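You operate a simulated robot arm through the tools that you are given. There is no shell and no other tool. Be economical: measure what you need, move in short steps, check, and stop when the job is done.

Carry out the task below with a simulated two-armed robot. There is one attempt and no reset: what you move stays moved.

TASK
File the blue and red beads in the teal case by colour.
Fine: shut and latch it again.

It is judged by the outcome, as a careful person would: the job done as asked, and still so three seconds after it is handed in. It fails if anything else is knocked over, pushed out of place, dropped, spilled or broken.

THE ROBOT
Two 7-joint arms with two-finger parallel grippers on one trunk, on a base that drives. Base frame: it is fixed to the floor where the robot stands at the start and does not move with it; the origin is under the middle of the robot, x ahead of it, y to its left, z up. Lengths are in m, angles in degrees, forces in N, time in s.
The left shoulder is at the start at [0.164, 0.174, 0.961], the right one opposite. With the tool pointing down near the work surface each hand reaches from about 0.42 to 0.8 m from the robot's upright axis, wherever it stands, measured 20 degrees to its own side. Places, roughly: latch of the teal case [0.6, 0, 0.8]; lid of the teal case [0.7, 0, 0.8]. Payload 3.6 kg a hand.
The tool frame of a hand sits at the grasp point between the pads (the TCP): z along the fingers, y along the line on which they close. The tips reach 0.03 m beyond it. The gripper opens to 0.11 m. The fingers are 0.02 m wide and 0.01 m thick; the gripper's body (0.048 by 0.112 m) begins 0.055 m behind the TCP.
Orientation is that of the tool frame in the base frame, as [roll, pitch, yaw] about the fixed x, y, z axes, in that order (R = Rz(yaw) Ry(pitch) Rx(roll)). With the fingers straight down and closing along the base's y, the tool's x points along the base's -x, its y along +y and its z along -z.

THE INTERFACE
- The arms move only by the tool servo_tool. It takes "left_rows", "right_rows" or both (then of equal length, played together; a hand with none holds still); each is a list of rows, each an object (a shift or turn left out is 0, a gripper value left out holds the last) with "delta_rot": the turn, a rotation vector about the tool's x, y, z in units of 180 degrees (1.0 is 180 degrees), a list of three; "translation": the shift along the tool's x, y, z in units of 300 mm (1.0 is 300 mm), a list of three; "gripper": the finger opening in m, from 0 to 0.11. In form: [{"delta_rot": [wx, wy, wz], "translation": [tx, ty, tz], "gripper": gripper}, ...]. A call has 1 to 20 rows; each row is the pose to reach, as a shift and turn from the pose commanded when the call began, along the tool's axes at that moment. A call with a number of a shift or a turn outside -1 to 1 is refused whole. Rows are played at 5 a second. More than 0.05 m and 8.6 degrees between two rows, or a gripper value outside its range, and nothing of the call is played. Where a pose cannot be reached the arm comes as near as it can. A force on the tool above 80 N (or 10 N above the force at the start of the call, whichever is more), or a blocked arm, ends the call early, and 0.2 s more pass. Each finger travels about 0.153 m/s and halts on what it meets, pressing with about 23 N; the grip force reading is that of the motor and also rises with nothing between the fingers. The clock runs only during rows and for 0.2 s after the last one: add rows that repeat a pose to give the fingers time. It gives the time, the measured TCP pose, the force on the tool (base axes), the opening and the grip force at its end, in the units of the frame above (readings bear some noise), with the torque about the TCP (base axes, N m) and any sound that the robot's microphone picked up.
- Cameras (640 x 400 px; columns grow to the right, rows downward): "scene" is now at [0.2905, -0.001, 1.1457]; the picture's right is [-0.03, -1.00, 0.00], its down [-0.45, 0.01, -0.89] and it looks along [0.89, -0.03, -0.45] (base axes); focal length 214 px, centre (320, 200). "left" rides on the left gripper at [0.072, -0.017, -0.103] in its tool frame; the picture's right is [0.23, 0.97, 0.00], its down [-0.76, 0.18, -0.62] and it looks along [-0.61, 0.14, 0.78] (tool axes); focal length 222 px, centre (320, 200). "right" rides on the right gripper at [0.072, 0.017, -0.103] in its tool frame; the picture's right is [-0.23, 0.97, 0.00], its down [-0.76, -0.18, -0.62] and it looks along [-0.61, -0.14, 0.78] (tool axes); focal length 222 px, centre (320, 200). There is no depth. A picture from a camera that has moved, and an enlarged one, comes with that camera's place and axes in the base frame and with its lens.
- get_image(camera): a new picture of that camera. No time passes.
- raise_lower(by): slides the trunk up (or, below 0, down) by that many m; the arms and the scene camera ride with it, the base frame stays. It gives what a move gives, with no picture.
- base_move(legs): drives the robot by 1 to 6 legs, each [ahead, left, turn to the left] in m, m and degrees, along the robot's own axes; the way and the turn of a leg run together, so that a leg with both is an arc; at most 1.5 m and 180 degrees a leg. The arms and the cameras ride along, it lands a little off, and it stops where it bumps. It gives what a move gives.
- head_to(pan, tilt): turns the head with the scene camera to pan (to the left, within 86 degrees either way) and tilt (down, from -29 to 69), counted from straight ahead of the robot. It gives what a move gives.
- close_up(camera, box): a new picture of the part [left, top, right, bottom] of that camera's present view, enlarged. No time passes.
- sign_off(): hands the job in; it is judged then, once.

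Go step by step. Nothing tells you exact positions but the pictures and the camera data: compare them with the known pose of the tool, close in by small moves and look again before you grip or let go. The budget is 120 turns and 88 pictures, counting those below and the enlarged ones. Unless the task says otherwise, let go and move clear before handing in.

The tools are called after "Request:" as a command line: name --argument value ..., lists and objects as JSON in quotes. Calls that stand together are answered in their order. servo_tool: Moves the arms, as the interface text tells. Its arguments: {"type":"object","properties":{"left_rows":{"type":"array","items":{"type":"object","properties":{"delta_rot":{"type":"array","items":{"type":"number"}},"translation":{"type":"array","items":{"type":"number"}},"gripper":{"type":"number"}}}},"right_rows":{"type":"array","items":{"type":"object","properties":{"delta_rot":{"type":"array","items":{"type":"number"}},"translation":{"type":"array","items":{"type":"number"}},"gripper":{"type":"number"}}}}},"required":[]} The other tools are called the same way: raise_lower (by) slides the trunk up or down; base_move (legs) drives the base; head_to (pan, tilt) turns the head that bears the scene camera; get_image (camera) takes a picture; close_up (camera, box) takes an enlarged picture of a part of a camera's view; sign_off () hands the job in.

At the start:

```text
t: 0.0
left_tcp_pos: [0.3935, 0.1214, 1.1136]
left_ee_rot: [-180.0, -0.1, -180.0]
left_contact_force: [-0.3, 0.5, 0.3]
left_wrist_torque: [0.0, -0.01, 0.01]
left_gripper_width: 0.1098
left_grip_force: 0.1
right_tcp_pos: [0.43, -0.2613, 1.0406]
right_ee_rot: [-180.0, 0.0, 179.9]
right_contact_force: [0.8, 0.6, 0.4]
right_wrist_torque: [0.03, 0.04, 0.03]
right_gripper_width: 0.1098
right_grip_force: 0.0
trunk travel left (down, up): [-0.082, 0.681]
robot x, y, heading: [-0.0009, 0.0027, 0.0]
head pan, tilt: [-1.7, 26.8]
```

scene: 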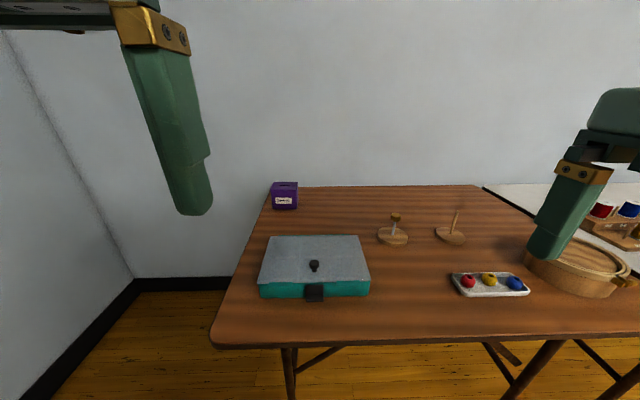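
right: 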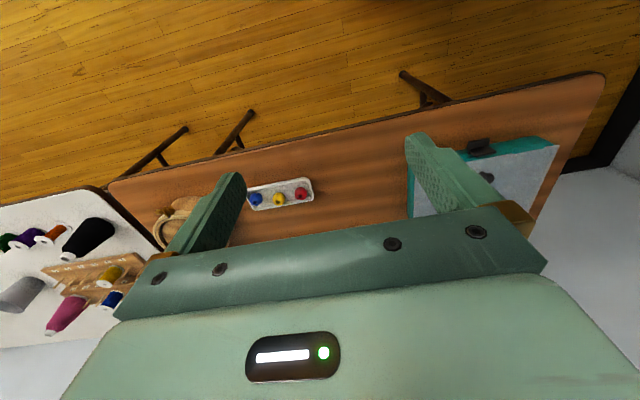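
left: 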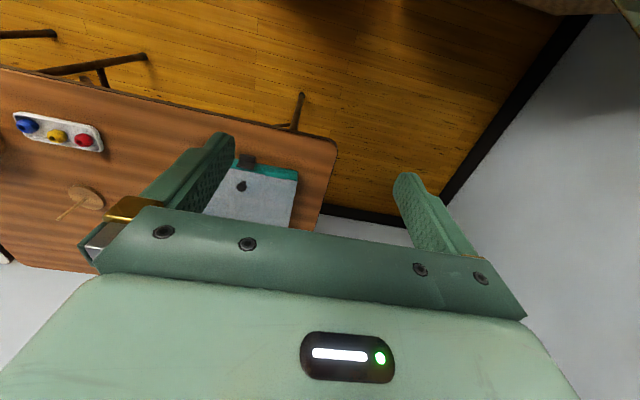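

I see a teal case with a grey lid, a knob and a front latch, and a tray holding red, yellow and blue beads. I'll look closer at both first.

Request:
close_up --camera "scene" --box '[240, 220, 400, 320]'

Request:
close_up --camera "scene" --box '[420, 220, 580, 320]'

```text
4.00 times, centred on (320, 270) of scene
camera zoom: at [0.2905, -0.001, 1.1457], right [-0.03, -1.0, 0.0], down [-0.45, 0.01, -0.89], along [0.89, -0.03, -0.45], focal length 858 px, centre (320, -80)
```

zoom: 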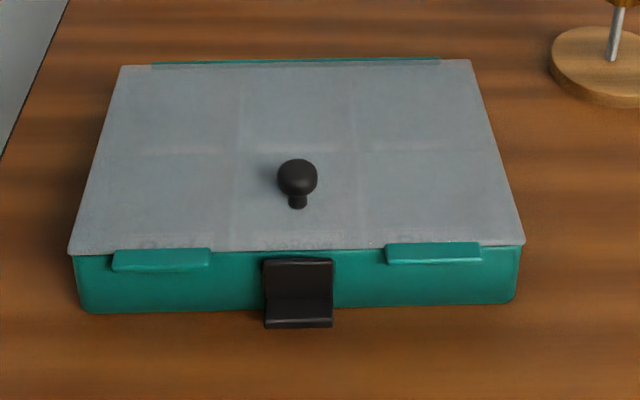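

```text
4.00 times, centred on (500, 270) of scene
camera zoom: at [0.2905, -0.001, 1.1457], right [-0.03, -1.0, 0.0], down [-0.45, 0.01, -0.89], along [0.89, -0.03, -0.45], focal length 858 px, centre (-400, -80)
```

zoom: 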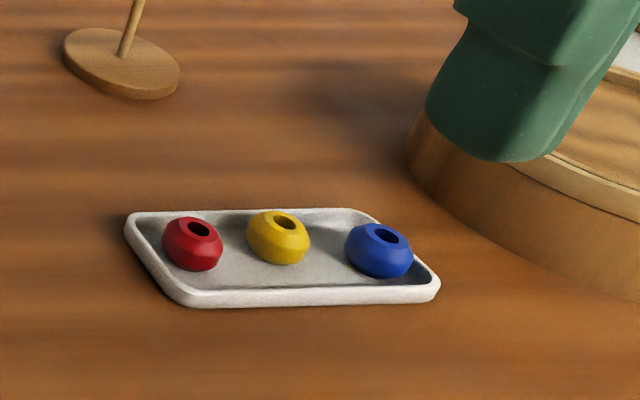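

The case sits at about x 0.61–0.76, y ±0.115, with its top at about z 0.795. The beads are near x 0.62, at y -0.34 (red), -0.39 (yellow) and -0.44 (blue). I'll bring both hands closer to look.

Request:
servo_tool --left_rows '[{"translation": [-0.03, -0.067, 0.1]}, {"translation": [-0.06, -0.133, 0.2]}, {"translation": [-0.09, -0.2, 0.3]}, {"translation": [-0.12, -0.267, 0.4]}, {"translation": [-0.15, -0.333, 0.5]}, {"translation": [-0.183, -0.4, 0.6]}, {"translation": [-0.183, -0.4, 0.6]}]' --right_rows '[{"translation": [-0.04, -0.067, 0.06]}, {"translation": [-0.08, -0.133, 0.1]}, {"translation": [-0.12, -0.2, 0.14]}, {"translation": [-0.16, -0.267, 0.18]}, {"translation": [-0.2, -0.333, 0.22]}, {"translation": [-0.23, -0.38, 0.25]}, {"translation": [-0.23, -0.38, 0.25]}]'

Request:
get_image --camera "left"

Request:
get_image --camera "right"

```text
t: 1.6
left_tcp_pos: [0.4485, 0.0022, 0.9306]
left_ee_rot: [-179.9, -0.2, -179.9]
left_contact_force: [0.2, 0.1, -0.8]
left_wrist_torque: [0.02, 0.0, 0.03]
left_gripper_width: 0.1101
left_grip_force: 0.1
right_tcp_pos: [0.466, -0.3165, 0.9466]
right_ee_rot: [180.0, 0.1, 179.8]
right_contact_force: [-1.0, -0.7, -0.6]
right_wrist_torque: [0.02, -0.01, 0.0]
right_gripper_width: 0.1101
right_grip_force: 0.0
right hand out of reach, approached as far as the arm can: row 1, 2, 3, 4, 5, 6, 7
trunk travel left (down, up): [-0.082, 0.681]
robot x, y, heading: [0.0032, 0.0029, -0.1]
head pan, tilt: [-1.7, 26.8]
```

```text
82 pictures are left
camera left: at [0.3759, -0.0165, 1.0348], right [-0.23, 0.97, 0.0], down [0.76, 0.18, 0.62], along [0.61, 0.14, -0.78], focal length 222 px, centre (320, 200)
```

left: 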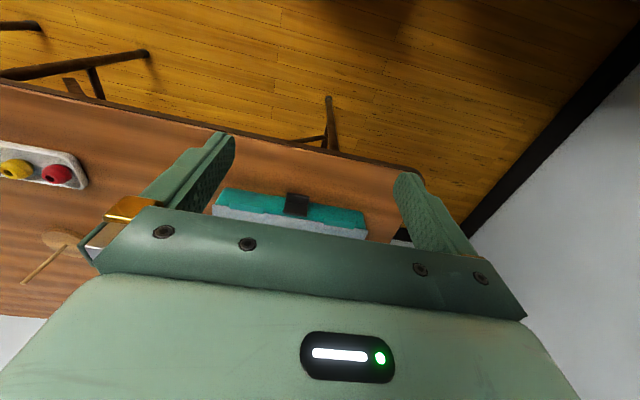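

```text
81 pictures are left
camera right: at [0.3925, -0.2983, 1.0517], right [0.23, 0.97, 0.0], down [0.76, -0.18, 0.62], along [0.61, -0.14, -0.78], focal length 222 px, centre (320, 200)
```

right: 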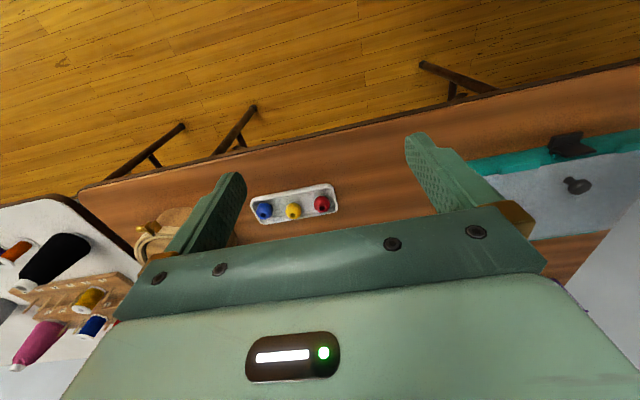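

The right arm stopped short of its target, which I'll investigate later. I'll zoom in on the latch and the beads.

Request:
close_up --camera "left" --box '[210, 160, 370, 260]'

Request:
close_up --camera "right" --box '[520, 110, 640, 185]'

```text
4.00 times, centred on (290, 210) of left
camera zoom: at [0.3759, -0.0165, 1.0348], right [-0.23, 0.97, 0.0], down [0.76, 0.18, 0.62], along [0.61, 0.14, -0.78], focal length 888 px, centre (440, 160)
```

zoom: 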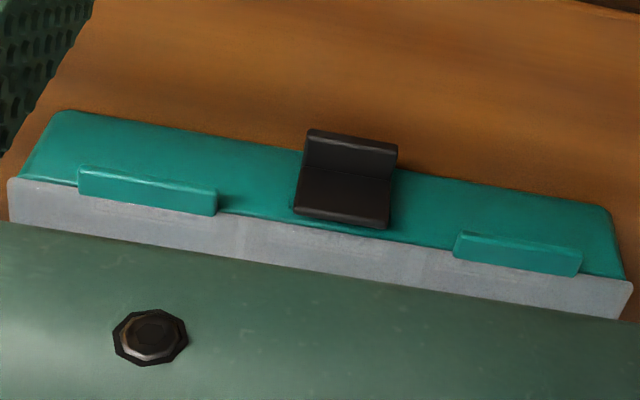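

```text
5.33 times, centred on (580, 148) of right
camera zoom: at [0.3925, -0.2983, 1.0517], right [0.23, 0.97, 0.0], down [0.76, -0.18, 0.62], along [0.61, -0.14, -0.78], focal length 1185 px, centre (-1067, 480)
```

zoom: 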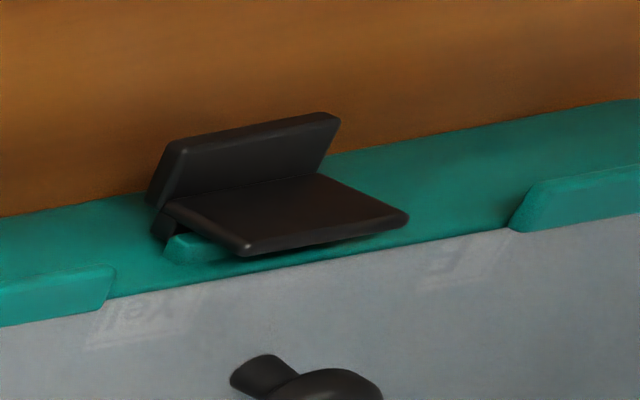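

The latch has an upper panel and a lower lip, and there seems to be lettering on the lid. I'll move the left camera closer above the front edge.

Request:
servo_tool --left_rows '[{"translation": [-0.14, 0, 0.0]}, {"translation": [-0.28, 0, 0.0]}, {"translation": [-0.32, 0, 0.05]}, {"translation": [-0.32, 0, 0.05]}]'

Request:
get_image --camera "left"

```text
t: 2.6
left_tcp_pos: [0.5437, 0.0008, 0.9172]
left_ee_rot: [-179.9, -0.1, -179.7]
left_contact_force: [0.0, -0.2, 0.4]
left_wrist_torque: [0.03, 0.01, 0.02]
left_gripper_width: 0.1098
left_grip_force: 0.1
right_tcp_pos: [0.4656, -0.3159, 0.9483]
right_ee_rot: [-180.0, 0.1, 179.8]
right_contact_force: [0.3, -0.2, -0.3]
right_wrist_torque: [0.03, -0.03, 0.0]
right_gripper_width: 0.1102
right_grip_force: 0.0
trunk travel left (down, up): [-0.082, 0.681]
robot x, y, heading: [-0.0007, 0.0011, 0.1]
head pan, tilt: [-1.7, 26.8]
```

```text
78 pictures are left
camera left: at [0.472, -0.0174, 1.0204], right [-0.23, 0.97, 0.0], down [0.76, 0.18, 0.62], along [0.61, 0.14, -0.78], focal length 222 px, centre (320, 200)
```

left: 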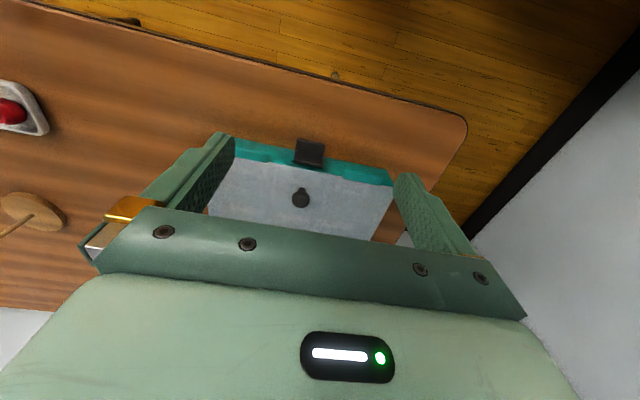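

Request:
close_up --camera "left" --box '[205, 125, 405, 250]'

Request:
close_up --camera "left" --box '[270, 125, 350, 175]'

```text
3.20 times, centred on (305, 188) of left
camera zoom: at [0.472, -0.0174, 1.0204], right [-0.23, 0.97, 0.0], down [0.76, 0.18, 0.62], along [0.61, 0.14, -0.78], focal length 711 px, centre (368, 240)
```

zoom: 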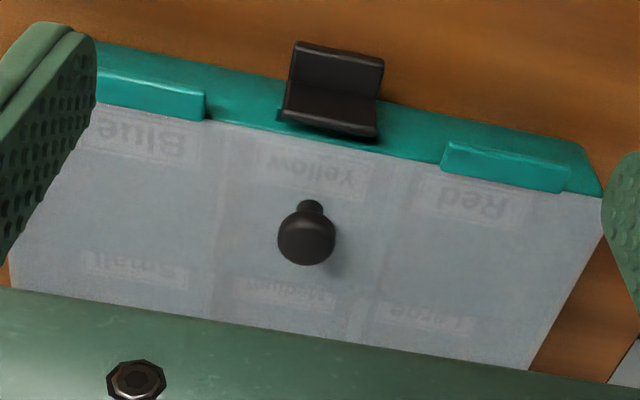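

```text
8.00 times, centred on (310, 150) of left
camera zoom: at [0.472, -0.0174, 1.0204], right [-0.23, 0.97, 0.0], down [0.76, 0.18, 0.62], along [0.61, 0.14, -0.78], focal length 1777 px, centre (400, 600)
```

zoom: 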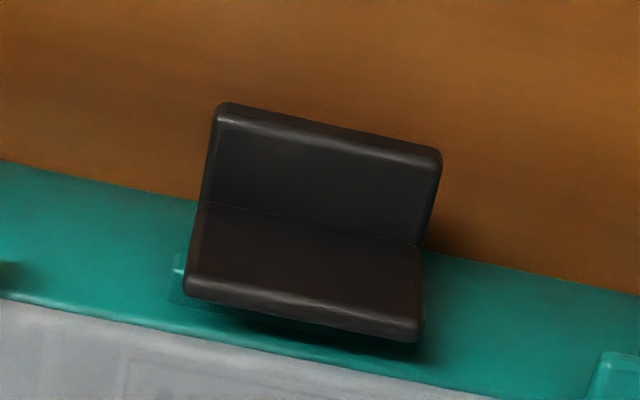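

The labels read Blue (front row, -y side), Yellow (front centre) and Red (front row, +y side). I'll turn the right hand so its camera sees the latch side-on before touching it.

Request:
servo_tool --right_rows '[{"translation": [-0.05, 0.04, 0.01], "delta_rot": [0, 0, -0.045]}, {"translation": [-0.1, 0.08, 0.02], "delta_rot": [0, 0, -0.09]}, {"translation": [-0.15, 0.12, 0.03], "delta_rot": [0, 0, -0.135]}, {"translation": [-0.2, 0.16, 0.04], "delta_rot": [0, 0, -0.18]}, {"translation": [-0.23, 0.18, 0.05], "delta_rot": [0, 0, -0.225]}, {"translation": [-0.26, 0.2, 0.05], "delta_rot": [0, 0, -0.27]}, {"translation": [-0.28, 0.22, 0.05], "delta_rot": [0, 0, -0.315]}, {"translation": [-0.3, 0.22, 0.05], "delta_rot": [0, 0, -0.36]}, {"translation": [-0.31, 0.22, 0.05], "delta_rot": [0, 0, -0.405]}, {"translation": [-0.31, 0.22, 0.05], "delta_rot": [0, 0, -0.45]}, {"translation": [-0.31, 0.22, 0.05], "delta_rot": [0, 0, -0.5]}, {"translation": [-0.31, 0.22, 0.05], "delta_rot": [0, 0, -0.5]}]'

Request:
get_image --camera "right"

```text
refused: row 11 steps farther than a row can; nothing moved
```

```text
75 pictures are left
camera right: at [0.3926, -0.2983, 1.0517], right [0.23, 0.97, 0.0], down [0.76, -0.18, 0.62], along [0.61, -0.14, -0.78], focal length 222 px, centre (320, 200)
```

right: 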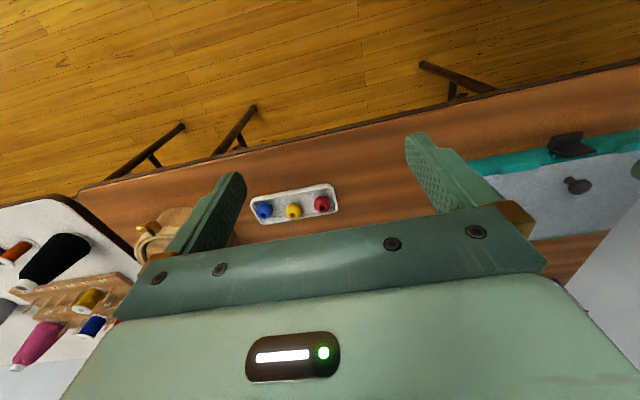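

That was refused because the last turn step was too big, so I'll repeat it with smaller steps.

Request:
servo_tool --right_rows '[{"translation": [-0.05, 0.04, 0.01], "delta_rot": [0, 0, -0.045]}, {"translation": [-0.1, 0.08, 0.02], "delta_rot": [0, 0, -0.09]}, {"translation": [-0.15, 0.12, 0.03], "delta_rot": [0, 0, -0.135]}, {"translation": [-0.2, 0.16, 0.04], "delta_rot": [0, 0, -0.18]}, {"translation": [-0.23, 0.18, 0.05], "delta_rot": [0, 0, -0.225]}, {"translation": [-0.26, 0.2, 0.05], "delta_rot": [0, 0, -0.27]}, {"translation": [-0.28, 0.22, 0.05], "delta_rot": [0, 0, -0.315]}, {"translation": [-0.3, 0.22, 0.05], "delta_rot": [0, 0, -0.36]}, {"translation": [-0.31, 0.22, 0.05], "delta_rot": [0, 0, -0.405]}, {"translation": [-0.31, 0.22, 0.05], "delta_rot": [0, 0, -0.45]}, {"translation": [-0.31, 0.22, 0.05], "delta_rot": [0, 0, -0.495]}, {"translation": [-0.31, 0.22, 0.05], "delta_rot": [0, 0, -0.495]}]'

```text
t: 5.2
left_tcp_pos: [0.542, -0.0008, 0.9185]
left_ee_rot: [-180.0, 0.0, -180.0]
left_contact_force: [-0.6, -0.3, 0.5]
left_wrist_torque: [0.01, 0.01, -0.02]
left_gripper_width: 0.1099
left_grip_force: 0.1
right_tcp_pos: [0.4043, -0.1509, 0.7496]
right_ee_rot: [-174.8, 1.7, -93.8]
right_contact_force: [0.0, 0.0, -0.6]
right_wrist_torque: [0.02, -0.04, -0.01]
right_gripper_width: 0.1103
right_grip_force: 0.1
right hand out of reach, approached as far as the arm can: row 1, 2, 3, 4, 5, 6, 7, 8, 9, 10, 11, 12
trunk travel left (down, up): [-0.082, 0.681]
robot x, y, heading: [0.0, 0.0002, 0.1]
head pan, tilt: [-1.7, 26.8]
```

The right hand ended up low at x 0.40, z 0.75, far from its target. I'll look before moving anything.

Request:
head_to --pan -15 --tilt 45

Request:
get_image --camera "scene"

Request:
get_image --camera "right"

```text
t: 6.0
left_tcp_pos: [0.5442, 0.0006, 0.9163]
left_ee_rot: [-179.9, -0.1, -179.9]
left_contact_force: [-0.8, 0.2, -0.1]
left_wrist_torque: [0.02, 0.02, 0.01]
left_gripper_width: 0.1102
left_grip_force: 0.0
right_tcp_pos: [0.4072, -0.1503, 0.7489]
right_ee_rot: [-175.0, 1.7, -93.9]
right_contact_force: [-1.0, -0.3, -0.1]
right_wrist_torque: [0.02, 0.0, 0.0]
right_gripper_width: 0.1099
right_grip_force: 0.0
trunk travel left (down, up): [-0.082, 0.681]
robot x, y, heading: [0.0031, 0.0029, 0.1]
head pan, tilt: [-15.0, 45.0]
```

```text
74 pictures are left
camera scene: at [0.2776, -0.0194, 1.118], right [-0.26, -0.97, 0.0], down [-0.68, 0.18, -0.71], along [0.68, -0.18, -0.71], focal length 214 px, centre (320, 200)
```

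scene: 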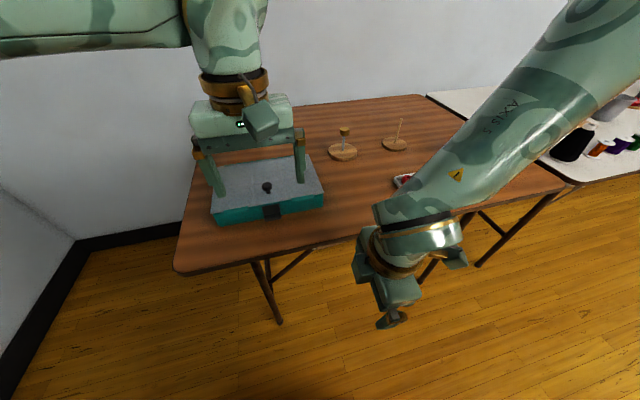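

```text
73 pictures are left
camera right: at [0.3756, -0.2239, 0.8495], right [-0.95, 0.3, -0.08], down [0.17, 0.73, 0.66], along [0.25, 0.61, -0.75], focal length 222 px, centre (320, 200)
```

right: 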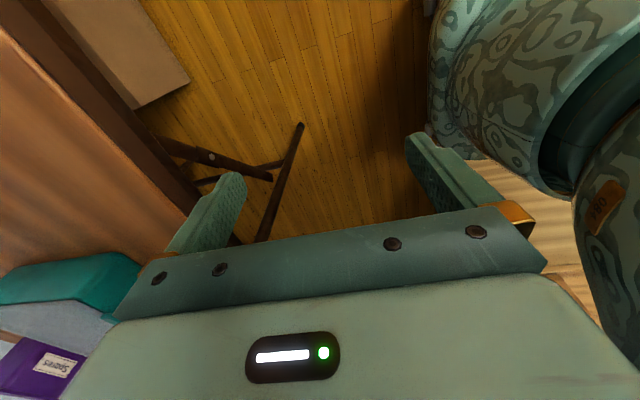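

The right hand is in front of the table edge with an awkward elbow. I'll raise it straight up a little to see how it answers.

Request:
servo_tool --right_rows '[{"translation": [0, 0, -0.1]}, {"translation": [0, 0, -0.2]}, {"translation": [0, 0, -0.3]}, {"translation": [0, 0, -0.3]}]'

```text
t: 7.0
left_tcp_pos: [0.5447, 0.0007, 0.9165]
left_ee_rot: [-179.9, -0.1, -179.9]
left_contact_force: [-1.2, 0.0, 0.0]
left_wrist_torque: [-0.02, -0.01, -0.01]
left_gripper_width: 0.1101
left_grip_force: 0.0
right_tcp_pos: [0.4084, -0.149, 0.7536]
right_ee_rot: [-174.6, 1.7, -94.1]
right_contact_force: [0.1, -0.5, 0.1]
right_wrist_torque: [0.0, -0.02, 0.0]
right_gripper_width: 0.1102
right_grip_force: 0.1
right hand out of reach, approached as far as the arm can: row 1, 2, 3, 4
trunk travel left (down, up): [-0.082, 0.681]
robot x, y, heading: [-0.0001, -0.0012, -0.1]
head pan, tilt: [-15.0, 45.0]
```

The offsets count from the last commanded pose rather than the measured one. I'll retrace the commanded poses back to the starting pose so the right arm unwinds.

Request:
servo_tool --right_rows '[{"translation": [0, 0, 0.1], "delta_rot": [0, 0, 0.045]}, {"translation": [0, 0, 0.2], "delta_rot": [0, 0, 0.09]}, {"translation": [0, 0.03, 0.25], "delta_rot": [0, 0, 0.135]}, {"translation": [0.02, 0.06, 0.25], "delta_rot": [0, 0, 0.18]}, {"translation": [0.04, 0.1, 0.25], "delta_rot": [0, 0, 0.225]}, {"translation": [0.06, 0.16, 0.25], "delta_rot": [0, 0, 0.27]}, {"translation": [0.09, 0.2, 0.25], "delta_rot": [0, 0, 0.315]}, {"translation": [0.12, 0.24, 0.25], "delta_rot": [0, 0, 0.36]}, {"translation": [0.16, 0.28, 0.25], "delta_rot": [0, 0, 0.405]}, {"translation": [0.2, 0.31, 0.25], "delta_rot": [0, 0, 0.45]}, {"translation": [0.22, 0.31, 0.25], "delta_rot": [0, 0, 0.495]}, {"translation": [0.15, 0.4, 0.2], "delta_rot": [0, 0, 0.495]}, {"translation": [0.05, 0.45, 0.12], "delta_rot": [0, 0, 0.495]}, {"translation": [-0.05, 0.5, 0.05], "delta_rot": [0, 0, 0.495]}, {"translation": [-0.16, 0.54, 0], "delta_rot": [0, 0, 0.495]}, {"translation": [-0.16, 0.54, 0], "delta_rot": [0, 0, 0.495]}]'

```text
t: 10.0
left_tcp_pos: [0.5439, 0.0008, 0.9167]
left_ee_rot: [-179.9, -0.1, -179.9]
left_contact_force: [0.5, 0.0, 0.7]
left_wrist_torque: [0.03, 0.01, 0.05]
left_gripper_width: 0.11
left_grip_force: 0.1
right_tcp_pos: [0.3452, -0.0803, 0.6816]
right_ee_rot: [-179.8, 6.3, 178.1]
right_contact_force: [27.5, -20.8, -8.8]
right_wrist_torque: [1.87, 1.77, 1.74]
right_gripper_width: 0.1096
right_grip_force: 0.0
right hand out of reach, approached as far as the arm can: row 5, 6, 7, 8, 9, 10, 11, 12, 13, 14
trunk travel left (down, up): [-0.082, 0.681]
robot x, y, heading: [0.0025, 0.0011, -0.1]
head pan, tilt: [-15.0, 45.0]
stopped in row 14 (right hand): the force on the tool passed its limit at 270 N (the readings are from after the stop); the commanded pose is now the measured one
```

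The right hand hit something, and its commanded pose is now reset to the measured one. I need to see where it is.

Request:
head_to --pan -5 --tilt 60

Request:
get_image --camera "scene"

Request:
get_image --camera "right"

```text
t: 10.8
left_tcp_pos: [0.5448, 0.0018, 0.9174]
left_ee_rot: [-179.9, -0.1, -179.8]
left_contact_force: [0.2, 0.8, -0.9]
left_wrist_torque: [-0.01, 0.01, 0.01]
left_gripper_width: 0.1102
left_grip_force: 0.1
right_tcp_pos: [0.3447, -0.0807, 0.681]
right_ee_rot: [-179.8, 6.4, 178.0]
right_contact_force: [54.6, -34.5, -28.3]
right_wrist_torque: [3.0, 2.31, 2.89]
right_gripper_width: 0.11
right_grip_force: 0.0
trunk travel left (down, up): [-0.082, 0.681]
robot x, y, heading: [0.0005, -0.0004, 0.0]
head pan, tilt: [-5.0, 60.0]
```

```text
72 pictures are left
camera scene: at [0.2655, -0.0041, 1.0985], right [-0.09, -1.0, 0.0], down [-0.86, 0.08, -0.5], along [0.5, -0.04, -0.87], focal length 214 px, centre (320, 200)
```

scene: 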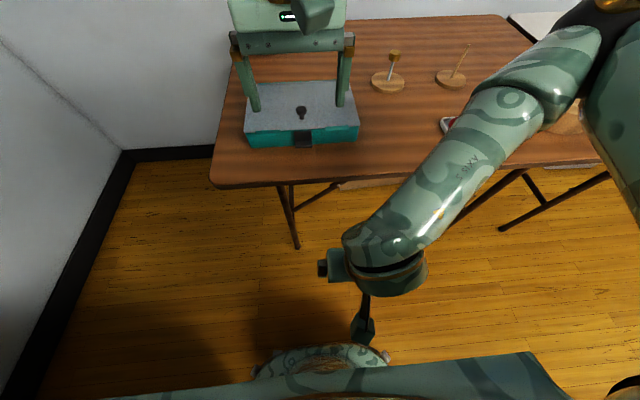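

```text
71 pictures are left
camera right: at [0.2612, -0.0595, 0.777], right [0.26, 0.97, 0.02], down [0.68, -0.2, 0.7], along [0.68, -0.17, -0.71], focal length 222 px, centre (320, 200)
```

right: 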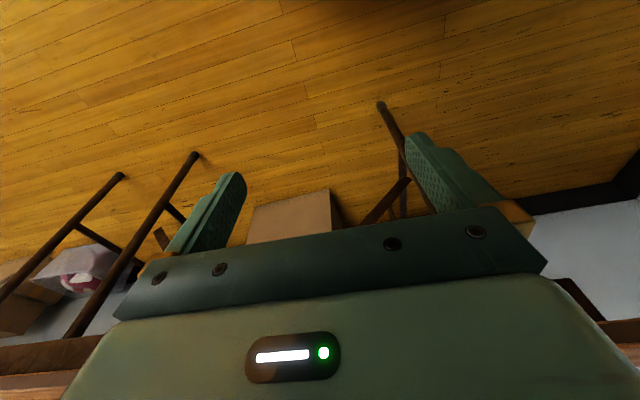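

The right hand is pressed against the robot's own torso, and the table is untouched. I'll ease it off the body, then go up in short steps.

Request:
servo_tool --right_rows '[{"translation": [-0.06, -0.06, 0]}, {"translation": [-0.12, -0.12, 0]}, {"translation": [-0.12, -0.12, -0.1]}, {"translation": [-0.12, -0.12, -0.1]}]'

```text
t: 11.8
left_tcp_pos: [0.5436, 0.0013, 0.9159]
left_ee_rot: [-179.8, -0.1, -179.9]
left_contact_force: [-0.4, 0.3, 0.8]
left_wrist_torque: [-0.03, 0.0, -0.03]
left_gripper_width: 0.1096
left_grip_force: 0.0
right_tcp_pos: [0.381, -0.1131, 0.7152]
right_ee_rot: [-179.9, 6.2, 178.2]
right_contact_force: [-0.9, 0.1, 0.3]
right_wrist_torque: [0.01, -0.02, 0.01]
right_gripper_width: 0.1096
right_grip_force: 0.0
right hand out of reach, approached as far as the arm can: row 3, 4
trunk travel left (down, up): [-0.082, 0.681]
robot x, y, heading: [-0.0012, 0.0, 0.0]
head pan, tilt: [-5.0, 60.0]
```

It's free of the torso now. I'll continue up and outward in small steps.

Request:
servo_tool --right_rows '[{"translation": [0.0, -0.1, -0.05]}, {"translation": [0.0, -0.2, -0.1]}, {"translation": [0.0, -0.3, -0.15]}, {"translation": [0, -0.3, -0.15]}]'

```text
t: 12.8
left_tcp_pos: [0.5445, 0.0017, 0.9163]
left_ee_rot: [-179.9, -0.1, -179.9]
left_contact_force: [-0.9, -0.9, 0.5]
left_wrist_torque: [-0.01, -0.03, 0.0]
left_gripper_width: 0.1097
left_grip_force: 0.1
right_tcp_pos: [0.4213, -0.1906, 0.756]
right_ee_rot: [-179.9, 6.1, 178.2]
right_contact_force: [0.0, 0.7, -1.2]
right_wrist_torque: [-0.01, 0.02, 0.02]
right_gripper_width: 0.11
right_grip_force: 0.1
right hand out of reach, approached as far as the arm can: row 1, 2, 3, 4
trunk travel left (down, up): [-0.082, 0.681]
robot x, y, heading: [0.0037, -0.003, 0.0]
head pan, tilt: [-5.0, 60.0]
```

The right arm seems to be at its inner reach limit. I'll go up with a little more x.

Request:
servo_tool --right_rows '[{"translation": [-0.12, -0.05, -0.1]}, {"translation": [-0.14, -0.1, -0.2]}, {"translation": [-0.14, -0.15, -0.3]}, {"translation": [-0.14, -0.2, -0.4]}, {"translation": [-0.14, -0.2, -0.5]}, {"translation": [-0.14, -0.2, -0.6]}, {"translation": [-0.14, -0.2, -0.6]}]'

Request:
get_image --camera "scene"

```text
t: 14.4
left_tcp_pos: [0.5459, 0.0006, 0.9165]
left_ee_rot: [-179.8, -0.2, -180.0]
left_contact_force: [-0.2, 0.5, 0.4]
left_wrist_torque: [0.02, -0.01, 0.03]
left_gripper_width: 0.1102
left_grip_force: 0.1
right_tcp_pos: [0.4404, -0.252, 0.9405]
right_ee_rot: [180.0, 6.1, 178.1]
right_contact_force: [-0.7, -0.4, 0.3]
right_wrist_torque: [-0.03, -0.02, -0.01]
right_gripper_width: 0.1098
right_grip_force: 0.0
trunk travel left (down, up): [-0.082, 0.681]
robot x, y, heading: [-0.0031, 0.0007, 0.0]
head pan, tilt: [-5.0, 60.0]
```

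```text
70 pictures are left
camera scene: at [0.2655, -0.0042, 1.0984], right [-0.09, -1.0, 0.0], down [-0.86, 0.08, -0.5], along [0.5, -0.04, -0.87], focal length 214 px, centre (320, 200)
```

scene: 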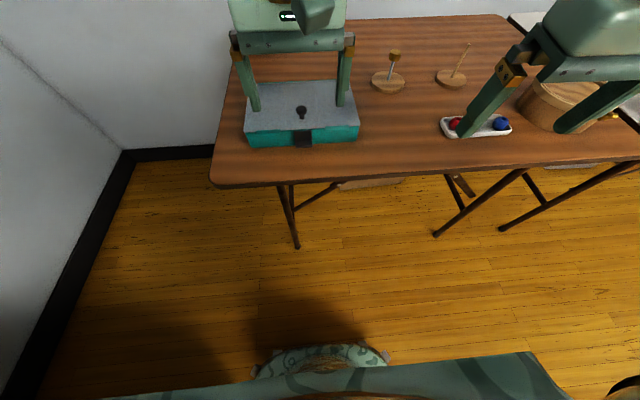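

The right arm is healthy again. I'll test reaching toward the table at y -0.25 in small steps and level the tilt.

Request:
servo_tool --right_rows '[{"translation": [-0.1, 0.0, 0], "delta_rot": [0, 0.02, 0]}, {"translation": [-0.2, 0.0, 0.02], "delta_rot": [0, 0.034, 0]}, {"translation": [-0.3, 0.0, 0.02], "delta_rot": [0, 0.034, 0]}, {"translation": [-0.3, 0.0, 0.02], "delta_rot": [0, 0.034, 0]}]'

```text
t: 15.4
left_tcp_pos: [0.5444, 0.0006, 0.9166]
left_ee_rot: [-179.9, 0.0, -179.9]
left_contact_force: [0.2, 0.5, -0.2]
left_wrist_torque: [0.01, -0.01, -0.04]
left_gripper_width: 0.11
left_grip_force: 0.0
right_tcp_pos: [0.5298, -0.2562, 0.9447]
right_ee_rot: [-179.9, 0.0, 178.0]
right_contact_force: [0.5, -0.3, 0.5]
right_wrist_torque: [-0.01, 0.01, -0.01]
right_gripper_width: 0.11
right_grip_force: 0.1
trunk travel left (down, up): [-0.082, 0.681]
robot x, y, heading: [-0.0015, -0.0034, -0.1]
head pan, tilt: [-5.0, 60.0]
```

Request:
servo_tool --right_rows '[{"translation": [-0.08, -0.1, 0.02]}, {"translation": [-0.14, -0.2, 0.04]}, {"translation": [-0.18, -0.27, 0.06]}, {"translation": [-0.18, -0.27, 0.06]}]'

Request:
get_image --camera "right"

```text
t: 16.4
left_tcp_pos: [0.5438, 0.0007, 0.9182]
left_ee_rot: [-179.8, -0.1, -179.9]
left_contact_force: [0.8, 0.0, 0.6]
left_wrist_torque: [0.02, 0.01, -0.02]
left_gripper_width: 0.1102
left_grip_force: 0.0
right_tcp_pos: [0.5713, -0.3104, 0.9071]
right_ee_rot: [-179.8, 0.3, 178.1]
right_contact_force: [0.1, -0.1, -0.5]
right_wrist_torque: [0.02, -0.01, -0.02]
right_gripper_width: 0.1102
right_grip_force: 0.0
right hand out of reach, approached as far as the arm can: row 2, 3, 4
trunk travel left (down, up): [-0.082, 0.681]
robot x, y, heading: [0.0001, 0.0031, 0.0]
head pan, tilt: [-5.0, 60.0]
```

```text
69 pictures are left
camera right: at [0.498, -0.2903, 1.0109], right [0.26, 0.97, 0.0], down [0.75, -0.2, 0.63], along [0.61, -0.16, -0.78], focal length 222 px, centre (320, 200)
```

right: 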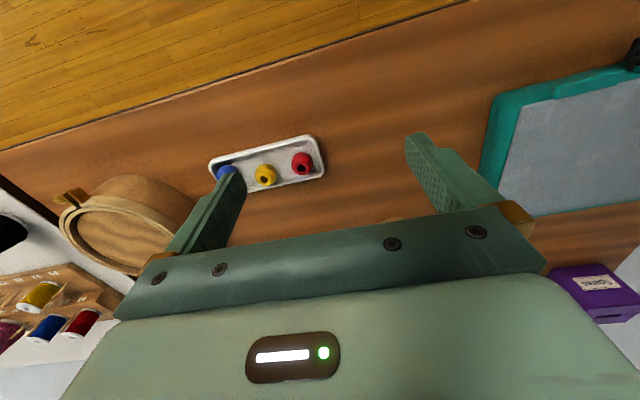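

At this height the right arm is limited outward, and the arm tends to drift lower. I'll raise the trunk 0.1 m so the work is lower relative to the shoulders.

Request:
raise_lower --by 0.1

Request:
servo_tool --right_rows '[{"translation": [0, 0.0, 0.1]}, {"translation": [0, -0.05, 0.2]}, {"translation": [0, -0.1, 0.3]}, {"translation": [0, -0.1, 0.3]}]'

```text
t: 17.7
left_tcp_pos: [0.5455, 0.0005, 1.0152]
left_ee_rot: [-180.0, -0.2, -180.0]
left_contact_force: [0.4, 0.4, 0.1]
left_wrist_torque: [0.0, -0.01, 0.0]
left_gripper_width: 0.1101
left_grip_force: 0.1
right_tcp_pos: [0.5316, -0.3107, 1.0625]
right_ee_rot: [179.9, 7.5, 177.9]
right_contact_force: [-0.4, 0.2, 0.2]
right_wrist_torque: [0.0, 0.0, 0.06]
right_gripper_width: 0.1099
right_grip_force: 0.0
trunk travel left (down, up): [-0.182, 0.581]
robot x, y, heading: [-0.0037, 0.0028, -0.2]
head pan, tilt: [-5.0, 60.0]
```

```text
t: 18.7
left_tcp_pos: [0.544, 0.0012, 1.0174]
left_ee_rot: [-179.8, 0.0, -179.8]
left_contact_force: [-0.6, -0.2, -0.1]
left_wrist_torque: [-0.03, -0.03, -0.02]
left_gripper_width: 0.1103
left_grip_force: 0.1
right_tcp_pos: [0.5409, -0.34, 0.9748]
right_ee_rot: [179.9, 7.6, 178.0]
right_contact_force: [-0.2, -0.3, -0.8]
right_wrist_torque: [-0.01, -0.01, -0.01]
right_gripper_width: 0.1099
right_grip_force: 0.0
trunk travel left (down, up): [-0.182, 0.581]
robot x, y, heading: [-0.0015, 0.0016, 0.1]
head pan, tilt: [-5.0, 60.0]
```

The right hand now tracks properly. I'll level it and check the reach over the beads.

Request:
servo_tool --right_rows '[{"translation": [-0.08, -0.05, 0.1], "delta_rot": [0, 0.02, 0]}, {"translation": [-0.14, -0.1, 0.15], "delta_rot": [0, 0.042, 0.005]}, {"translation": [-0.14, -0.15, 0.18], "delta_rot": [0, 0.042, 0.01]}, {"translation": [-0.14, -0.15, 0.18], "delta_rot": [0, 0.042, 0.01]}]'

Request:
get_image --camera "right"

```text
t: 19.7
left_tcp_pos: [0.5444, 0.0006, 1.0174]
left_ee_rot: [-179.9, -0.2, -179.9]
left_contact_force: [0.4, -0.5, -0.5]
left_wrist_torque: [0.0, -0.01, -0.01]
left_gripper_width: 0.1101
left_grip_force: 0.1
right_tcp_pos: [0.5624, -0.353, 0.9533]
right_ee_rot: [179.9, 5.0, 177.9]
right_contact_force: [1.2, 0.0, 0.7]
right_wrist_torque: [-0.03, -0.04, 0.0]
right_gripper_width: 0.1101
right_grip_force: 0.1
right hand out of reach, approached as far as the arm can: row 1, 2, 3, 4
trunk travel left (down, up): [-0.182, 0.581]
robot x, y, heading: [-0.0021, 0.0006, -0.0]
head pan, tilt: [-5.0, 60.0]
```

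```text
68 pictures are left
camera right: at [0.4801, -0.3326, 1.0516], right [0.26, 0.97, 0.02], down [0.7, -0.2, 0.69], along [0.67, -0.16, -0.73], focal length 222 px, centre (320, 200)
```

right: 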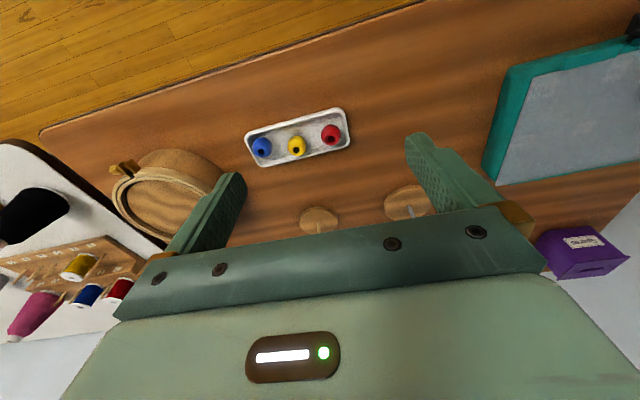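

The right arm's outward reach is limited here, so I'll drive the base to the right for the bead work. Doing so also gives a side look at the latch. First I'll tuck the right hand in.

Request:
servo_tool --right_rows '[{"translation": [0.04, 0.08, -0.1]}, {"translation": [0.1, 0.16, -0.2]}, {"translation": [0.2, 0.24, -0.27]}, {"translation": [0.3, 0.32, -0.27]}, {"translation": [0.38, 0.4, -0.27]}, {"translation": [0.44, 0.45, -0.27]}, {"translation": [0.44, 0.45, -0.27]}]'

Request:
base_move --legs '[[-0.05, -0.42, 0]]'

Request:
head_to --pan 48 --tilt 35

Request:
get_image --camera "scene"

```text
t: 21.3
left_tcp_pos: [0.5444, 0.0004, 1.0172]
left_ee_rot: [-179.9, -0.2, -179.9]
left_contact_force: [0.2, -0.6, -0.7]
left_wrist_torque: [0.02, -0.01, 0.02]
left_gripper_width: 0.11
left_grip_force: 0.1
right_tcp_pos: [0.4299, -0.214, 1.0237]
right_ee_rot: [179.9, 4.9, 177.8]
right_contact_force: [0.1, -0.8, 0.6]
right_wrist_torque: [0.01, -0.01, -0.01]
right_gripper_width: 0.1099
right_grip_force: 0.0
trunk travel left (down, up): [-0.182, 0.581]
robot x, y, heading: [0.0003, -0.0011, 0.3]
head pan, tilt: [-5.0, 60.0]
```

```text
t: 23.9
left_tcp_pos: [0.4926, -0.4161, 1.0174]
left_ee_rot: [180.0, -0.1, 179.5]
left_contact_force: [-0.1, -0.6, -0.7]
left_wrist_torque: [-0.03, 0.0, 0.01]
left_gripper_width: 0.1097
left_grip_force: 0.0
right_tcp_pos: [0.3761, -0.6304, 1.0228]
right_ee_rot: [180.0, 5.0, 177.6]
right_contact_force: [0.0, -0.4, -0.5]
right_wrist_torque: [0.01, 0.04, 0.03]
right_gripper_width: 0.1099
right_grip_force: 0.0
trunk travel left (down, up): [-0.182, 0.581]
robot x, y, heading: [-0.0478, -0.4164, -0.0]
head pan, tilt: [-5.0, 60.0]
```

```text
t: 25.1
left_tcp_pos: [0.4932, -0.4163, 1.0169]
left_ee_rot: [-179.9, -0.1, 179.8]
left_contact_force: [-0.3, 0.1, 0.9]
left_wrist_torque: [-0.01, 0.02, 0.0]
left_gripper_width: 0.1101
left_grip_force: 0.1
right_tcp_pos: [0.3766, -0.6301, 1.0232]
right_ee_rot: [179.9, 5.0, 177.5]
right_contact_force: [0.0, 0.1, 0.2]
right_wrist_torque: [0.01, -0.03, 0.01]
right_gripper_width: 0.1101
right_grip_force: 0.1
trunk travel left (down, up): [-0.182, 0.581]
robot x, y, heading: [-0.0538, -0.4135, -0.2]
head pan, tilt: [48.0, 35.0]
```

```text
67 pictures are left
camera scene: at [0.1472, -0.3477, 1.2394], right [0.74, -0.68, 0.0], down [-0.39, -0.42, -0.82], along [0.55, 0.6, -0.57], focal length 214 px, centre (320, 200)
```

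scene: 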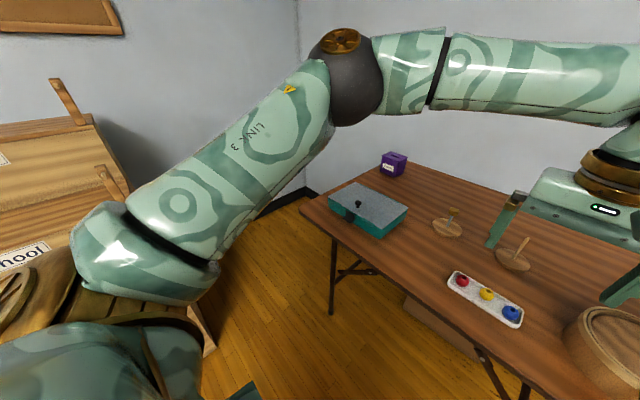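

Request:
close_up --camera "scene" --box '[322, 178, 386, 238]'

Request:
close_up --camera "scene" --box '[336, 200, 368, 230]'

```text
6.67 times, centred on (354, 208) of scene
camera zoom: at [0.1472, -0.3477, 1.2394], right [0.74, -0.68, 0.0], down [-0.39, -0.42, -0.82], along [0.55, 0.6, -0.57], focal length 1430 px, centre (93, 147)
```

zoom: 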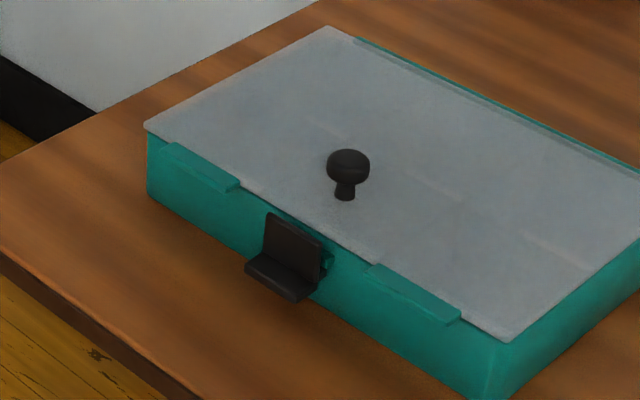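

```text
13.33 times, centred on (352, 215) of scene
camera zoom: at [0.1472, -0.3477, 1.2394], right [0.74, -0.68, 0.0], down [-0.39, -0.42, -0.82], along [0.55, 0.6, -0.57], focal length 2860 px, centre (-107, 0)
```

zoom: 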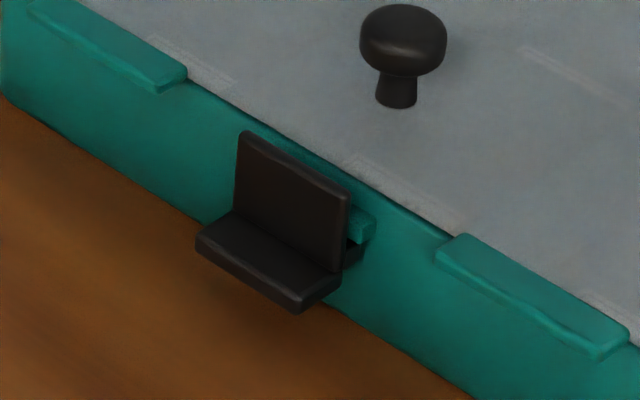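

The latch is L-shaped: a vertical panel at about x 0.608, z 0.765–0.787, with a horizontal lip reaching out to x 0.59 at the bottom. It has a hook under a teal catch. I'll drive back, then grip the panel by its sides with the left hand.

Request:
base_move --legs '[[0.05, 0.415, 0]]'

Request:
head_to --pan 0 --tilt 45

Request:
servo_tool --left_rows '[{"translation": [0, 0, 0.12], "gripper": 0.06}, {"translation": [0, 0, 0.24]}, {"translation": [0, 0, 0.36]}, {"translation": [0, 0, 0.45]}, {"translation": [0, 0, 0.45]}]'

Request:
get_image --camera "left"

```text
t: 27.6
left_tcp_pos: [0.5473, -0.0002, 1.017]
left_ee_rot: [-180.0, -0.1, 179.8]
left_contact_force: [0.5, 0.2, -0.7]
left_wrist_torque: [0.04, -0.02, 0.03]
left_gripper_width: 0.11
left_grip_force: 0.2
right_tcp_pos: [0.4312, -0.2139, 1.0243]
right_ee_rot: [179.8, 5.0, 177.7]
right_contact_force: [0.3, -0.1, 0.1]
right_wrist_torque: [-0.03, 0.03, 0.0]
right_gripper_width: 0.11
right_grip_force: 0.1
trunk travel left (down, up): [-0.182, 0.581]
robot x, y, heading: [0.0033, 0.0036, -0.4]
head pan, tilt: [48.0, 35.0]
```

```text
t: 28.8
left_tcp_pos: [0.5466, -0.0, 1.0173]
left_ee_rot: [-179.8, -0.1, 179.7]
left_contact_force: [0.0, 0.3, 0.0]
left_wrist_torque: [0.0, -0.01, -0.01]
left_gripper_width: 0.1099
left_grip_force: 0.0
right_tcp_pos: [0.431, -0.2142, 1.0239]
right_ee_rot: [180.0, 5.1, 177.6]
right_contact_force: [0.2, -0.6, -0.3]
right_wrist_torque: [0.03, 0.03, 0.01]
right_gripper_width: 0.11
right_grip_force: 0.0
trunk travel left (down, up): [-0.182, 0.581]
robot x, y, heading: [0.0022, 0.0008, -0.3]
head pan, tilt: [0.0, 45.0]
```

```text
t: 30.0
left_tcp_pos: [0.5451, 0.0003, 0.8824]
left_ee_rot: [-179.9, -0.1, 179.8]
left_contact_force: [-0.2, -0.6, -0.3]
left_wrist_torque: [0.01, -0.01, 0.03]
left_gripper_width: 0.0599
left_grip_force: 0.0
right_tcp_pos: [0.4304, -0.2153, 1.0233]
right_ee_rot: [179.8, 5.0, 177.6]
right_contact_force: [-0.3, -0.3, -0.6]
right_wrist_torque: [0.01, -0.02, 0.05]
right_gripper_width: 0.11
right_grip_force: 0.0
trunk travel left (down, up): [-0.182, 0.581]
robot x, y, heading: [-0.0018, 0.0039, -0.1]
head pan, tilt: [0.0, 45.0]
```

```text
64 pictures are left
camera left: at [0.4724, -0.0162, 0.986], right [-0.22, 0.97, 0.0], down [0.76, 0.18, 0.62], along [0.61, 0.14, -0.78], focal length 222 px, centre (320, 200)
```

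left: 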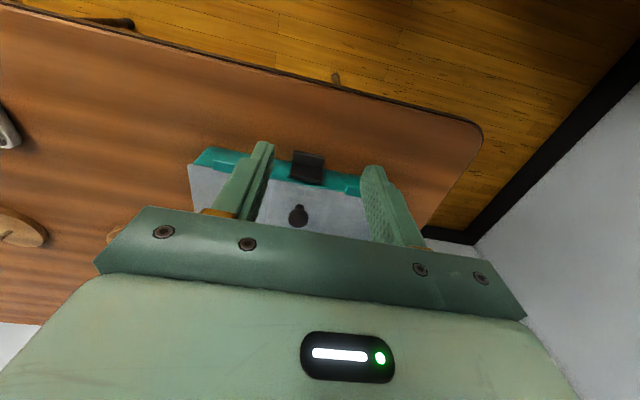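

The latch centre is at about x 0.597, y -0.001, which agrees with the earlier estimate. I'll move above it, then look again.

Request:
servo_tool --left_rows '[{"translation": [-0.09, -0.005, 0.05]}, {"translation": [-0.177, -0.007, 0.1]}, {"translation": [-0.177, -0.007, 0.17]}, {"translation": [-0.177, -0.007, 0.17]}]'

Request:
get_image --camera "left"

Request:
get_image --camera "scene"

```text
t: 31.0
left_tcp_pos: [0.5992, -0.0016, 0.832]
left_ee_rot: [-179.9, -0.1, 179.7]
left_contact_force: [-0.4, -0.2, -0.4]
left_wrist_torque: [-0.03, 0.0, 0.01]
left_gripper_width: 0.0599
left_grip_force: 0.1
right_tcp_pos: [0.4307, -0.2155, 1.0254]
right_ee_rot: [179.8, 5.0, 177.6]
right_contact_force: [0.8, -0.1, -1.0]
right_wrist_torque: [0.02, 0.01, -0.03]
right_gripper_width: 0.1099
right_grip_force: 0.0
trunk travel left (down, up): [-0.182, 0.581]
robot x, y, heading: [0.0039, 0.0017, -0.3]
head pan, tilt: [0.0, 45.0]
```

```text
63 pictures are left
camera left: at [0.5268, -0.0188, 0.9354], right [-0.22, 0.97, 0.0], down [0.76, 0.18, 0.62], along [0.61, 0.14, -0.78], focal length 222 px, centre (320, 200)
```

left: 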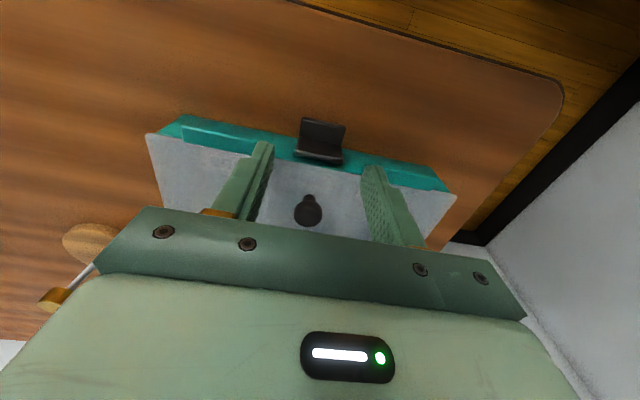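

```text
62 pictures are left
camera scene: at [0.2227, 0.0019, 1.2246], right [-0.01, -1.0, 0.0], down [-0.71, 0.0, -0.71], along [0.71, 0.0, -0.71], focal length 214 px, centre (320, 200)
```

scene: 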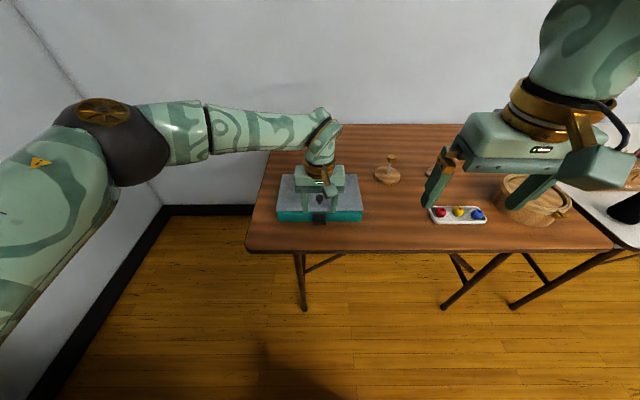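

Alignment looks right. I'll descend so the fingertips straddle the latch, then check.

Request:
servo_tool --left_rows '[{"translation": [0.005, -0.002, 0.05]}, {"translation": [0.005, -0.002, 0.1]}, {"translation": [0.005, -0.002, 0.145]}, {"translation": [0.005, -0.002, 0.145]}]'

Request:
close_up --camera "scene" --box '[264, 160, 376, 230]'

```text
t: 32.0
left_tcp_pos: [0.5974, -0.0029, 0.7901]
left_ee_rot: [-179.7, 0.3, 179.8]
left_contact_force: [2.0, 1.1, 26.0]
left_wrist_torque: [-1.19, -0.13, 0.08]
left_gripper_width: 0.0594
left_grip_force: 0.0
right_tcp_pos: [0.4286, -0.2138, 1.026]
right_ee_rot: [179.9, 5.1, 177.6]
right_contact_force: [0.3, -0.8, -0.1]
right_wrist_torque: [-0.01, 0.0, 0.0]
right_gripper_width: 0.1098
right_grip_force: 0.0
trunk travel left (down, up): [-0.182, 0.581]
robot x, y, heading: [0.003, 0.0005, -0.3]
head pan, tilt: [0.0, 45.0]
```

```text
5.71 times, centred on (320, 195) of scene
camera zoom: at [0.2202, 0.0024, 1.2255], right [0.0, -1.0, 0.0], down [-0.71, 0.0, -0.71], along [0.71, 0.0, -0.71], focal length 1226 px, centre (320, 229)
```

zoom: 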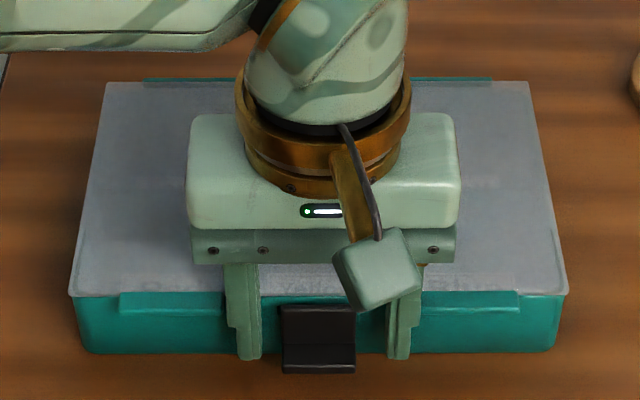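

The -y finger is touching the teal tab. I'll lift, narrow the opening to 0.047, shift 3 mm to +y and descend again.

Request:
servo_tool --left_rows '[{"translation": [0, 0, -0.1], "gripper": 0.06}, {"translation": [0, 0.01, -0.13], "gripper": 0.047}, {"translation": [0, 0.01, -0.13]}, {"translation": [0, 0.01, -0.06]}, {"translation": [0, 0.01, 0]}, {"translation": [0, 0.01, 0]}]'

Request:
close_up --camera "scene" --box '[264, 160, 376, 230]'

```text
t: 33.4
left_tcp_pos: [0.5976, -0.0007, 0.7878]
left_ee_rot: [-179.9, -0.1, 179.8]
left_contact_force: [0.5, -0.8, -0.7]
left_wrist_torque: [0.01, 0.01, 0.02]
left_gripper_width: 0.047
left_grip_force: 0.2
right_tcp_pos: [0.4316, -0.2152, 1.0244]
right_ee_rot: [179.9, 5.0, 177.7]
right_contact_force: [0.5, -0.2, 0.1]
right_wrist_torque: [0.01, -0.02, 0.0]
right_gripper_width: 0.1101
right_grip_force: 0.0
trunk travel left (down, up): [-0.182, 0.581]
robot x, y, heading: [0.0048, 0.0032, -0.2]
head pan, tilt: [0.0, 45.0]
```

```text
5.71 times, centred on (320, 195) of scene
camera zoom: at [0.2228, 0.0019, 1.2246], right [-0.01, -1.0, 0.0], down [-0.71, 0.0, -0.71], along [0.71, 0.0, -0.71], focal length 1226 px, centre (320, 229)
```

zoom: 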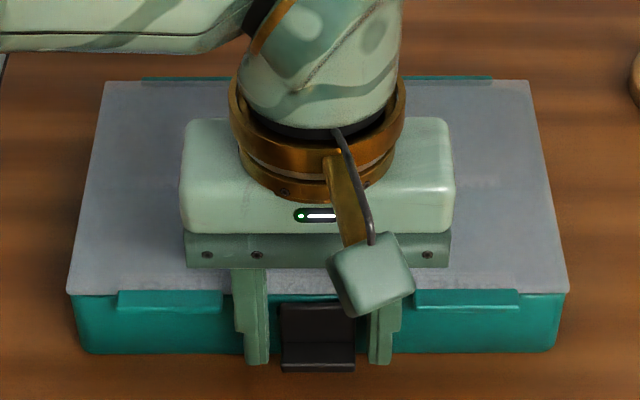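

There's no contact now and the latch is centred between the fingers. I'll grip it.

Request:
servo_tool --left_rows '[{"gripper": 0.04}, {"gripper": 0.033}, {"gripper": 0.028}, {"gripper": 0.028}]'

```text
t: 34.4
left_tcp_pos: [0.5961, -0.0012, 0.7887]
left_ee_rot: [-179.9, -0.1, 179.8]
left_contact_force: [-0.1, -0.6, 1.0]
left_wrist_torque: [0.02, 0.01, -0.06]
left_gripper_width: 0.0398
left_grip_force: 22.8
right_tcp_pos: [0.4304, -0.2134, 1.023]
right_ee_rot: [179.8, 5.0, 177.6]
right_contact_force: [-0.3, 0.1, 0.7]
right_wrist_torque: [0.01, -0.04, -0.01]
right_gripper_width: 0.1099
right_grip_force: 0.1
trunk travel left (down, up): [-0.182, 0.581]
robot x, y, heading: [0.0046, -0.0004, -0.5]
head pan, tilt: [0.0, 45.0]
```

The latch is gripped, 0.04 m wide. I'll pull gently outward and watch the force.

Request:
servo_tool --left_rows '[{"translation": [0.01, 0, 0]}, {"translation": [0.02, 0, -0.0]}, {"translation": [0.03, 0, -0.0]}]'

```text
t: 35.2
left_tcp_pos: [0.5889, -0.0003, 0.7872]
left_ee_rot: [-179.8, -0.1, 179.8]
left_contact_force: [-0.1, -0.2, -0.1]
left_wrist_torque: [0.03, 0.23, -0.03]
left_gripper_width: 0.0397
left_grip_force: 23.1
right_tcp_pos: [0.4304, -0.214, 1.0238]
right_ee_rot: [179.9, 5.1, 177.6]
right_contact_force: [0.6, -0.4, 0.1]
right_wrist_torque: [0.0, 0.03, 0.03]
right_gripper_width: 0.1099
right_grip_force: 0.0
trunk travel left (down, up): [-0.182, 0.581]
robot x, y, heading: [0.0011, -0.0004, -0.3]
head pan, tilt: [0.0, 45.0]
```

Request:
close_up --camera "scene" --box '[288, 195, 352, 235]'

```text
10.00 times, centred on (320, 215) of scene
camera zoom: at [0.223, 0.0019, 1.2246], right [-0.01, -1.0, 0.0], down [-0.71, 0.0, -0.71], along [0.71, 0.0, -0.71], focal length 2145 px, centre (320, 50)
```

zoom: 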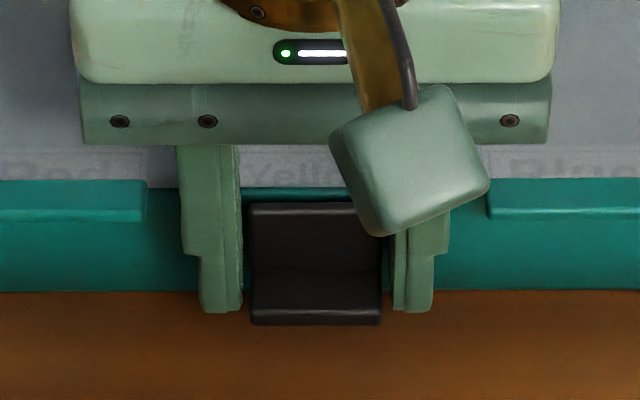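

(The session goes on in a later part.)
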